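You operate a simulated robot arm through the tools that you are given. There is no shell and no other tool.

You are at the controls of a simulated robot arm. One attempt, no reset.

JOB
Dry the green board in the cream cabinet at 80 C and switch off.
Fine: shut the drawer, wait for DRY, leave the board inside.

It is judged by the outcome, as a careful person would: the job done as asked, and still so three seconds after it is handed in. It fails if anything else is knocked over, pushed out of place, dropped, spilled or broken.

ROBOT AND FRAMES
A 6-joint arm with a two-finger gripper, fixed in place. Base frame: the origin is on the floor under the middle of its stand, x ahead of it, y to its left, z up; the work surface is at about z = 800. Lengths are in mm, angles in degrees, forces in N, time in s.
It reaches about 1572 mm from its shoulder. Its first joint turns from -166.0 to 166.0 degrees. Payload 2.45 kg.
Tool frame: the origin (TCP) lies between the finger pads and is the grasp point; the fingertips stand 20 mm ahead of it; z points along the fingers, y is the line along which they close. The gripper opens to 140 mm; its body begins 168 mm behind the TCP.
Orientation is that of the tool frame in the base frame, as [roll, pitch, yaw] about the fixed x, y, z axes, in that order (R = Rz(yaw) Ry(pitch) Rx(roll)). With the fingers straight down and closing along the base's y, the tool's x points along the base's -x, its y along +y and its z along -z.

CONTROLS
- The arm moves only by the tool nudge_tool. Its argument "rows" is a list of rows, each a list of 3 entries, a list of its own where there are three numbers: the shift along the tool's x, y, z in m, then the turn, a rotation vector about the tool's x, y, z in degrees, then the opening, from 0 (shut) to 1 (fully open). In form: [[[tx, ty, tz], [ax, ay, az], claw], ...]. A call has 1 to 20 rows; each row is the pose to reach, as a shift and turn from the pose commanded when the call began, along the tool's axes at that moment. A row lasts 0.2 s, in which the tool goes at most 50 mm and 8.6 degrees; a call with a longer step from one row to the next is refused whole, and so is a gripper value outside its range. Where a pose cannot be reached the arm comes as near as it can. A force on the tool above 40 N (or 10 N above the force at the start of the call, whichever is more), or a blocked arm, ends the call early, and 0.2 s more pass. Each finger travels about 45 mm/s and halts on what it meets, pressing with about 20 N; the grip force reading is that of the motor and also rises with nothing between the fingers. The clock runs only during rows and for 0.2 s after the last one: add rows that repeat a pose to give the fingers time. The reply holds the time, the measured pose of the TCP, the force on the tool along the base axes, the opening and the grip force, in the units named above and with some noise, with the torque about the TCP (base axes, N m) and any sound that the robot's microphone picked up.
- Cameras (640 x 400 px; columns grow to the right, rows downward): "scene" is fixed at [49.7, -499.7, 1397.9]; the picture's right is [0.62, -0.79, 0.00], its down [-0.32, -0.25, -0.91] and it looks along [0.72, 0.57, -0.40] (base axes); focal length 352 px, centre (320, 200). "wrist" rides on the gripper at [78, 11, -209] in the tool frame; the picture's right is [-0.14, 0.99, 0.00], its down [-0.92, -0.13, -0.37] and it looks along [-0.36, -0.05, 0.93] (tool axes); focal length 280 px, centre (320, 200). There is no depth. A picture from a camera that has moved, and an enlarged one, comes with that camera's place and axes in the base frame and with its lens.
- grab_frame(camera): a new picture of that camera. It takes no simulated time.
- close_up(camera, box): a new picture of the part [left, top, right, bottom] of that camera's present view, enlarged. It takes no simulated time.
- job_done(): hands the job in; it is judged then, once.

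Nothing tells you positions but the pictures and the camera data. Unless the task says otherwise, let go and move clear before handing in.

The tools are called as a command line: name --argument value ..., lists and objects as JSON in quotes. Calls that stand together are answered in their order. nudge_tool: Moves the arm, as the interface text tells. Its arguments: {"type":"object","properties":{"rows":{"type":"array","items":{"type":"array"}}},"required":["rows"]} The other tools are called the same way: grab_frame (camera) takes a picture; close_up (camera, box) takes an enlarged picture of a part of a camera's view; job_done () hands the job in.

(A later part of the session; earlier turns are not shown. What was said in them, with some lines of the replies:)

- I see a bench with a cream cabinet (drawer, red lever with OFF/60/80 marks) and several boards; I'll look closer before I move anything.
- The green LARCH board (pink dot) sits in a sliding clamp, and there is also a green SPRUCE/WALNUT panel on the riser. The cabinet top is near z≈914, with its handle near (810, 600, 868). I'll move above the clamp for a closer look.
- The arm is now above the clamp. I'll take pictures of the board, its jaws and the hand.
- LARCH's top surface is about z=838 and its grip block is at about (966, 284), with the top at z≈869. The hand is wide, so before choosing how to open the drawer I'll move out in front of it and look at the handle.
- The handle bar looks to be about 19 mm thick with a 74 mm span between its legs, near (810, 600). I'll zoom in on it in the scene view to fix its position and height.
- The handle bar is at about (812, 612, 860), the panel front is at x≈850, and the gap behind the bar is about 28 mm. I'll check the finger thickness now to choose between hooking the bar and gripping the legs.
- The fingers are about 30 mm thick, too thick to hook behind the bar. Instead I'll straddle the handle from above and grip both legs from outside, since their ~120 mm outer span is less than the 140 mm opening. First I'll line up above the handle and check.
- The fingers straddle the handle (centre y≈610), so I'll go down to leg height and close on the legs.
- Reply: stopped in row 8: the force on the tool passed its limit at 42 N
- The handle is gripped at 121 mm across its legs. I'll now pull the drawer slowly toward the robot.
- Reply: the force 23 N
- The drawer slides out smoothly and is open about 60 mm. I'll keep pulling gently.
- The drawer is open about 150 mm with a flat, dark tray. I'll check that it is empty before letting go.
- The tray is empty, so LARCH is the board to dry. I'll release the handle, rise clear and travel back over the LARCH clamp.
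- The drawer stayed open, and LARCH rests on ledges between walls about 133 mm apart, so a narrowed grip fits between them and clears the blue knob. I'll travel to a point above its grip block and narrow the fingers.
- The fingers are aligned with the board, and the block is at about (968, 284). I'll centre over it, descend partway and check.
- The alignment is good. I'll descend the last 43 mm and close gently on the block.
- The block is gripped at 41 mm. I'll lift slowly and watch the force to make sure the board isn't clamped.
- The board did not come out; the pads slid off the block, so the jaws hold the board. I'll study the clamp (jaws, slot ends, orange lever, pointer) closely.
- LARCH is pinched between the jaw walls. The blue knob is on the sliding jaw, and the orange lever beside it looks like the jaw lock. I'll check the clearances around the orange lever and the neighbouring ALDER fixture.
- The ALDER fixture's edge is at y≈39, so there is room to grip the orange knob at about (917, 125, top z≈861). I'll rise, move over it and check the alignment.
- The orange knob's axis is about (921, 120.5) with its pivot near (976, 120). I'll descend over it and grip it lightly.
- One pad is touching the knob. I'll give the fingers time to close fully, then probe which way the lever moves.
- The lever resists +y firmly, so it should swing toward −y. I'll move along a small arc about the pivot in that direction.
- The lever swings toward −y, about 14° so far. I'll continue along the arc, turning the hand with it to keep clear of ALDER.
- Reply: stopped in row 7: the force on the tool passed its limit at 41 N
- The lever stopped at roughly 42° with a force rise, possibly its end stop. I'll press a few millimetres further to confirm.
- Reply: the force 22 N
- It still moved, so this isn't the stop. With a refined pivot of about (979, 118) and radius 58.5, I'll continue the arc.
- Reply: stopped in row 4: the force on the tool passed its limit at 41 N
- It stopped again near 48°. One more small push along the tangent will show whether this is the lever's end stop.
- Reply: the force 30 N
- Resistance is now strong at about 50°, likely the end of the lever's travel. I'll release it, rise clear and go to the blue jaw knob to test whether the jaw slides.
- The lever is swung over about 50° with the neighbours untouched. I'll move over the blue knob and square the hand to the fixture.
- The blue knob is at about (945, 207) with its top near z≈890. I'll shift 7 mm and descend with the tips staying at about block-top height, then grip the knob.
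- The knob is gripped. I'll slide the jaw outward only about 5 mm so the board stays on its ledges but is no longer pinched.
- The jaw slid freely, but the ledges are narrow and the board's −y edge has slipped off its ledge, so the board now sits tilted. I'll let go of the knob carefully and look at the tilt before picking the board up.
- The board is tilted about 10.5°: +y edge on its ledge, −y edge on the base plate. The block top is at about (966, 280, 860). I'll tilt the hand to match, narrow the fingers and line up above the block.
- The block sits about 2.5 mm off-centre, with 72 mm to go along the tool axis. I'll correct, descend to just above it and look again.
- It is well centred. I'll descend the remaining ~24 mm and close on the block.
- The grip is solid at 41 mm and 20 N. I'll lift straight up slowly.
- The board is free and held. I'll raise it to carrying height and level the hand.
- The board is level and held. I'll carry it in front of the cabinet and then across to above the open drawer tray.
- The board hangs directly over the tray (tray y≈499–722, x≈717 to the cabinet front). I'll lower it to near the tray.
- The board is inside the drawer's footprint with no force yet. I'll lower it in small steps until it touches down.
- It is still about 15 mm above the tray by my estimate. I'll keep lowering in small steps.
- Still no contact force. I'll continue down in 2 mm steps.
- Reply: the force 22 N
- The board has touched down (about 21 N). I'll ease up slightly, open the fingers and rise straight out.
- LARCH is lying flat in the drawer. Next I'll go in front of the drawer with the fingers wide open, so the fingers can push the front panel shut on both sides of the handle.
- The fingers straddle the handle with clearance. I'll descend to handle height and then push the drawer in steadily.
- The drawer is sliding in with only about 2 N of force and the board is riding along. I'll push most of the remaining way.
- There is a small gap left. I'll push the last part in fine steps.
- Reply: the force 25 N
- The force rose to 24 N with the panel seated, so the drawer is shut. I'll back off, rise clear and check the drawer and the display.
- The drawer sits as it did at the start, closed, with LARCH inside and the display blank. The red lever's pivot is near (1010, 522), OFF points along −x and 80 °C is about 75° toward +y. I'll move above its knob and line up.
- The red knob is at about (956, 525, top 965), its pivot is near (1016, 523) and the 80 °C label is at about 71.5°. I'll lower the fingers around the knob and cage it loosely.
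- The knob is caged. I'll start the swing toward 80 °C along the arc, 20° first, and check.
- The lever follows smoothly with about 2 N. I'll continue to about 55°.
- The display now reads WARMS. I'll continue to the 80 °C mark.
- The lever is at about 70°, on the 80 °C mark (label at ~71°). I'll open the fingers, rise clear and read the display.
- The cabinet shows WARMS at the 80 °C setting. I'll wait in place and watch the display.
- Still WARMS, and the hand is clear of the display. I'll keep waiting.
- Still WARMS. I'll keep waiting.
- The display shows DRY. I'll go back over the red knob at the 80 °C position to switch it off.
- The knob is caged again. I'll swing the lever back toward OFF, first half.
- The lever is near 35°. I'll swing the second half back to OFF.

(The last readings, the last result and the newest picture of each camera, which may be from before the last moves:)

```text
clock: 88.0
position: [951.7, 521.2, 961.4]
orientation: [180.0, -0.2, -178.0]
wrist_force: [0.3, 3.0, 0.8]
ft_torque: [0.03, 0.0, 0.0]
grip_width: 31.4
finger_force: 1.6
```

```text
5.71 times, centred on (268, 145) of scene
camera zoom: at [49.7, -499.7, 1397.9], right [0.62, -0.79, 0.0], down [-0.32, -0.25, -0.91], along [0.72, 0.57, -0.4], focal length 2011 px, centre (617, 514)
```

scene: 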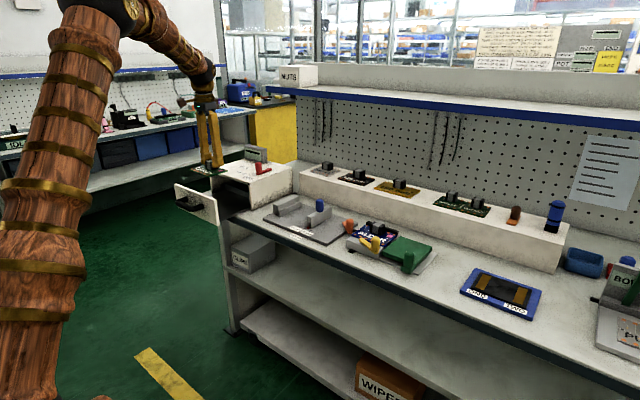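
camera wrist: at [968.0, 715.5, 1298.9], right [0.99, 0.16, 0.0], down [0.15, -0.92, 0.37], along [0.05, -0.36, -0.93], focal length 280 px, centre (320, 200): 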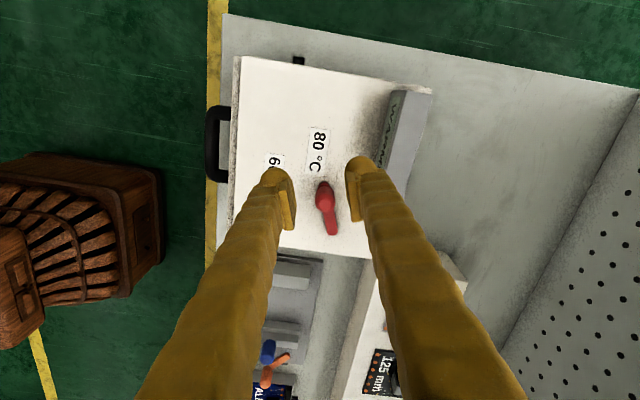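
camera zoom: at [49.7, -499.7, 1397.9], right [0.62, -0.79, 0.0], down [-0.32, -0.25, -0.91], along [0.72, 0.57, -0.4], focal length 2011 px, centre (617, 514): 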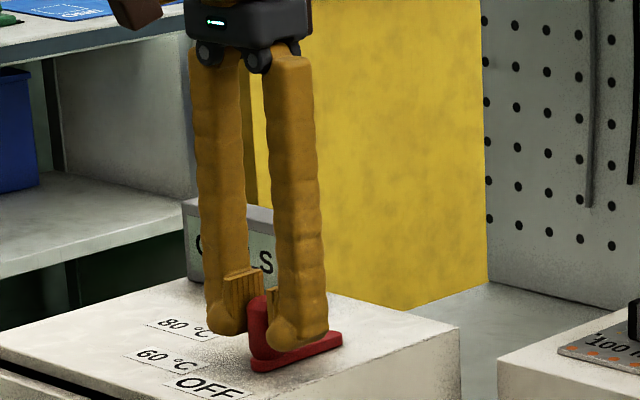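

The lever is back at OFF and the display appears to read COOLS. I'll release, rise and move the hand clear, then verify everything.

nudge_tool --rows '[[[0, 0, 0], [0, 0, 0], 0.26], [[0, 0, 0], [0, 0, 0], 0.3], [[0, 0, 0], [0, 0, 0], 0.3], [[0, 0, -0.03], [0, 0, 0], 0.3], [[0, 0, -0.07], [0, 0, 0], 0.3], [[0, 0, -0.11], [0, 0, 0], 0.3], [[0.04, -0.02, -0.14], [0, 0, 0], 0.3], [[0.08, -0.05, -0.14], [0, 0, 0], 0.3], [[0.1, -0.09, -0.14], [0, 0, 0], 0.3], [[0.1, -0.13, -0.14], [0, 0, 0], 0.3], [[0.1, -0.17, -0.14], [0, 0, 0], 0.3], [[0.1, -0.17, -0.14], [0, 0, 0], 0.3]]'

grab_frame --camera "scene"

close_up --camera "scene" --box '[200, 130, 312, 210]'

close_up --camera "scene" --box '[260, 160, 460, 285]'

grab_frame --camera "wrist"

```text
refused: row 7 steps farther than a row can; nothing moved
```

```text
taken
```

scene: 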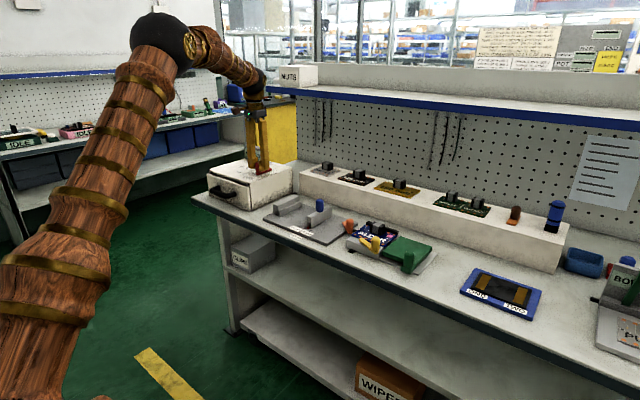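

```text
5.00 times, centred on (256, 170) of scene
camera zoom: at [49.7, -499.7, 1397.9], right [0.62, -0.79, 0.0], down [-0.32, -0.25, -0.91], along [0.72, 0.57, -0.4], focal length 1760 px, centre (640, 350)
```

zoom: 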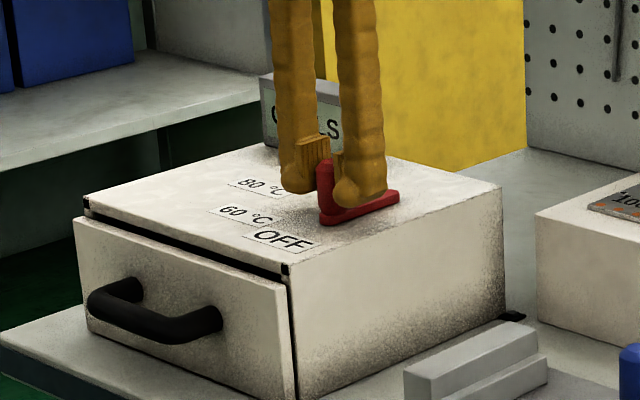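

```text
3.20 times, centred on (360, 222) of scene
camera zoom: at [49.7, -499.7, 1397.9], right [0.62, -0.79, 0.0], down [-0.32, -0.25, -0.91], along [0.72, 0.57, -0.4], focal length 1126 px, centre (192, 128)
```

zoom: 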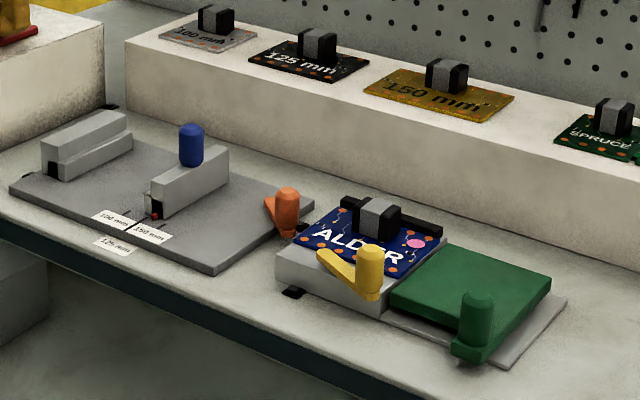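

```text
taken
camera wrist: at [875.8, 528.8, 1169.9], right [0.1, 0.99, 0.0], down [0.93, -0.1, 0.36], along [0.36, -0.04, -0.93], focal length 280 px, centre (320, 200)
```

wrist: 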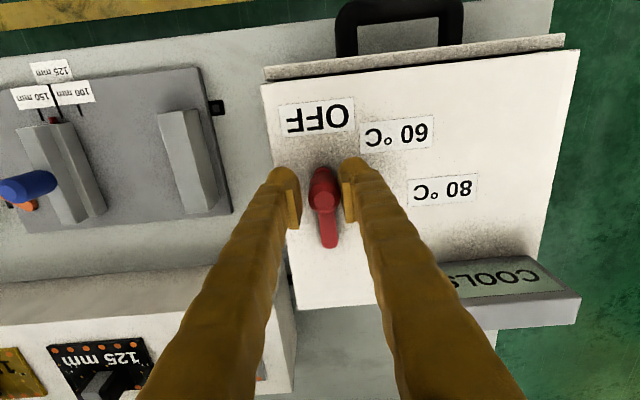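

The call was refused because one step was too long; nothing moved. The display does read COOLS with the lever at OFF. I'll retry the retreat with smaller steps.

nudge_tool --rows '[[[0, 0, 0], [0, 0, 0], 0.26], [[0, 0, 0], [0, 0, 0], 0.3], [[0, 0, 0], [0, 0, 0], 0.3], [[0, 0, -0.03], [0, 0, 0], 0.3], [[0, 0, -0.07], [0, 0, 0], 0.3], [[0, 0, -0.11], [0, 0, 0], 0.3], [[0, 0, -0.14], [0, 0, 0], 0.3], [[0.03, -0.02, -0.14], [0, 0, 0], 0.3], [[0.06, -0.05, -0.14], [0, 0, 0], 0.3], [[0.08, -0.09, -0.14], [0, 0, 0], 0.3], [[0.1, -0.13, -0.14], [0, 0, 0], 0.3], [[0.1, -0.17, -0.14], [0, 0, 0], 0.3], [[0.1, -0.17, -0.14], [0, 0, 0], 0.3]]'

close_up --camera "scene" --box '[200, 130, 312, 210]'

grab_frame --camera "wrist"

grab_frame --camera "scene"

```text
clock: 90.8
position: [862.6, 344.6, 1103.6]
orientation: [-179.9, -0.2, -178.0]
wrist_force: [0.7, -0.5, 0.8]
ft_torque: [-0.03, 0.03, 0.01]
grip_width: 42.0
finger_force: 0.1
```

```text
5.00 times, centred on (256, 170) of scene
camera zoom: at [49.7, -499.7, 1397.9], right [0.62, -0.79, 0.0], down [-0.32, -0.25, -0.91], along [0.72, 0.57, -0.4], focal length 1760 px, centre (640, 350)
```

zoom: 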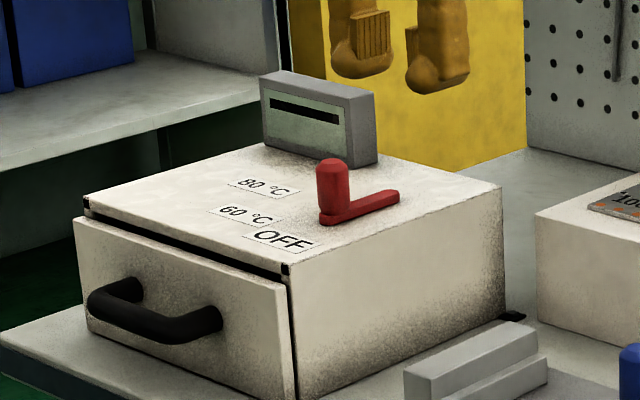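

```text
taken
camera wrist: at [785.7, 352.6, 1312.0], right [0.1, 0.99, 0.0], down [0.93, -0.1, 0.37], along [0.36, -0.04, -0.93], focal length 280 px, centre (320, 200)
```

wrist: 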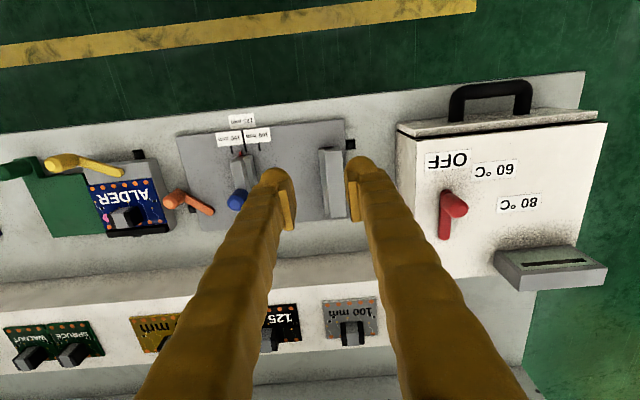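

```text
taken
```

scene: 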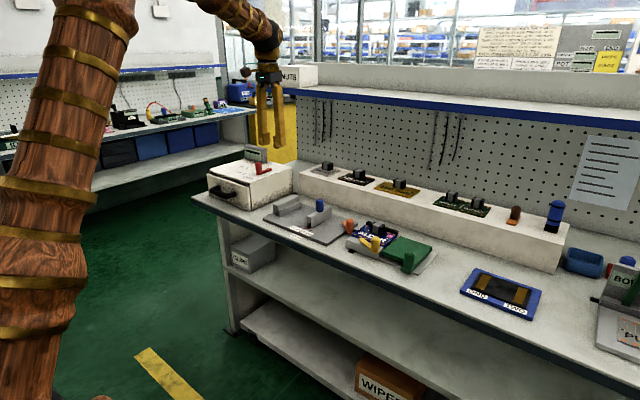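

The job is finished as asked. The drawer is shut with LARCH inside, the display reached DRY at 80 °C, and the red lever is back at OFF with the display blank. The hand is empty and clear, and nothing else has been disturbed beyond the opened clamp, so I'm handing it in.

job_done

```text
The job is handed in.
```

The green LARCH board was dried at 80 °C and the cabinet is switched off. The display reached DRY, I turned the lever back to OFF, and the display went through COOLS to blank. The drawer is shut with the board inside, and the hand is empty and clear.

- **Clamp left open:** the board was clamped in the sliding holder, so I swung the orange lever about 50° and slid the blue-knob jaw about 6 mm to free it. I did not set either back, so the holder is unlocked and no longer at its 125 mm mark.
- **Board slipped in the clamp:** when the jaw opened, one edge of the board dropped about 20 mm off its ledge onto the holder's base. I saw no damage when I picked it up.

The cabinet and the other boards look undisturbed in the final pictures.
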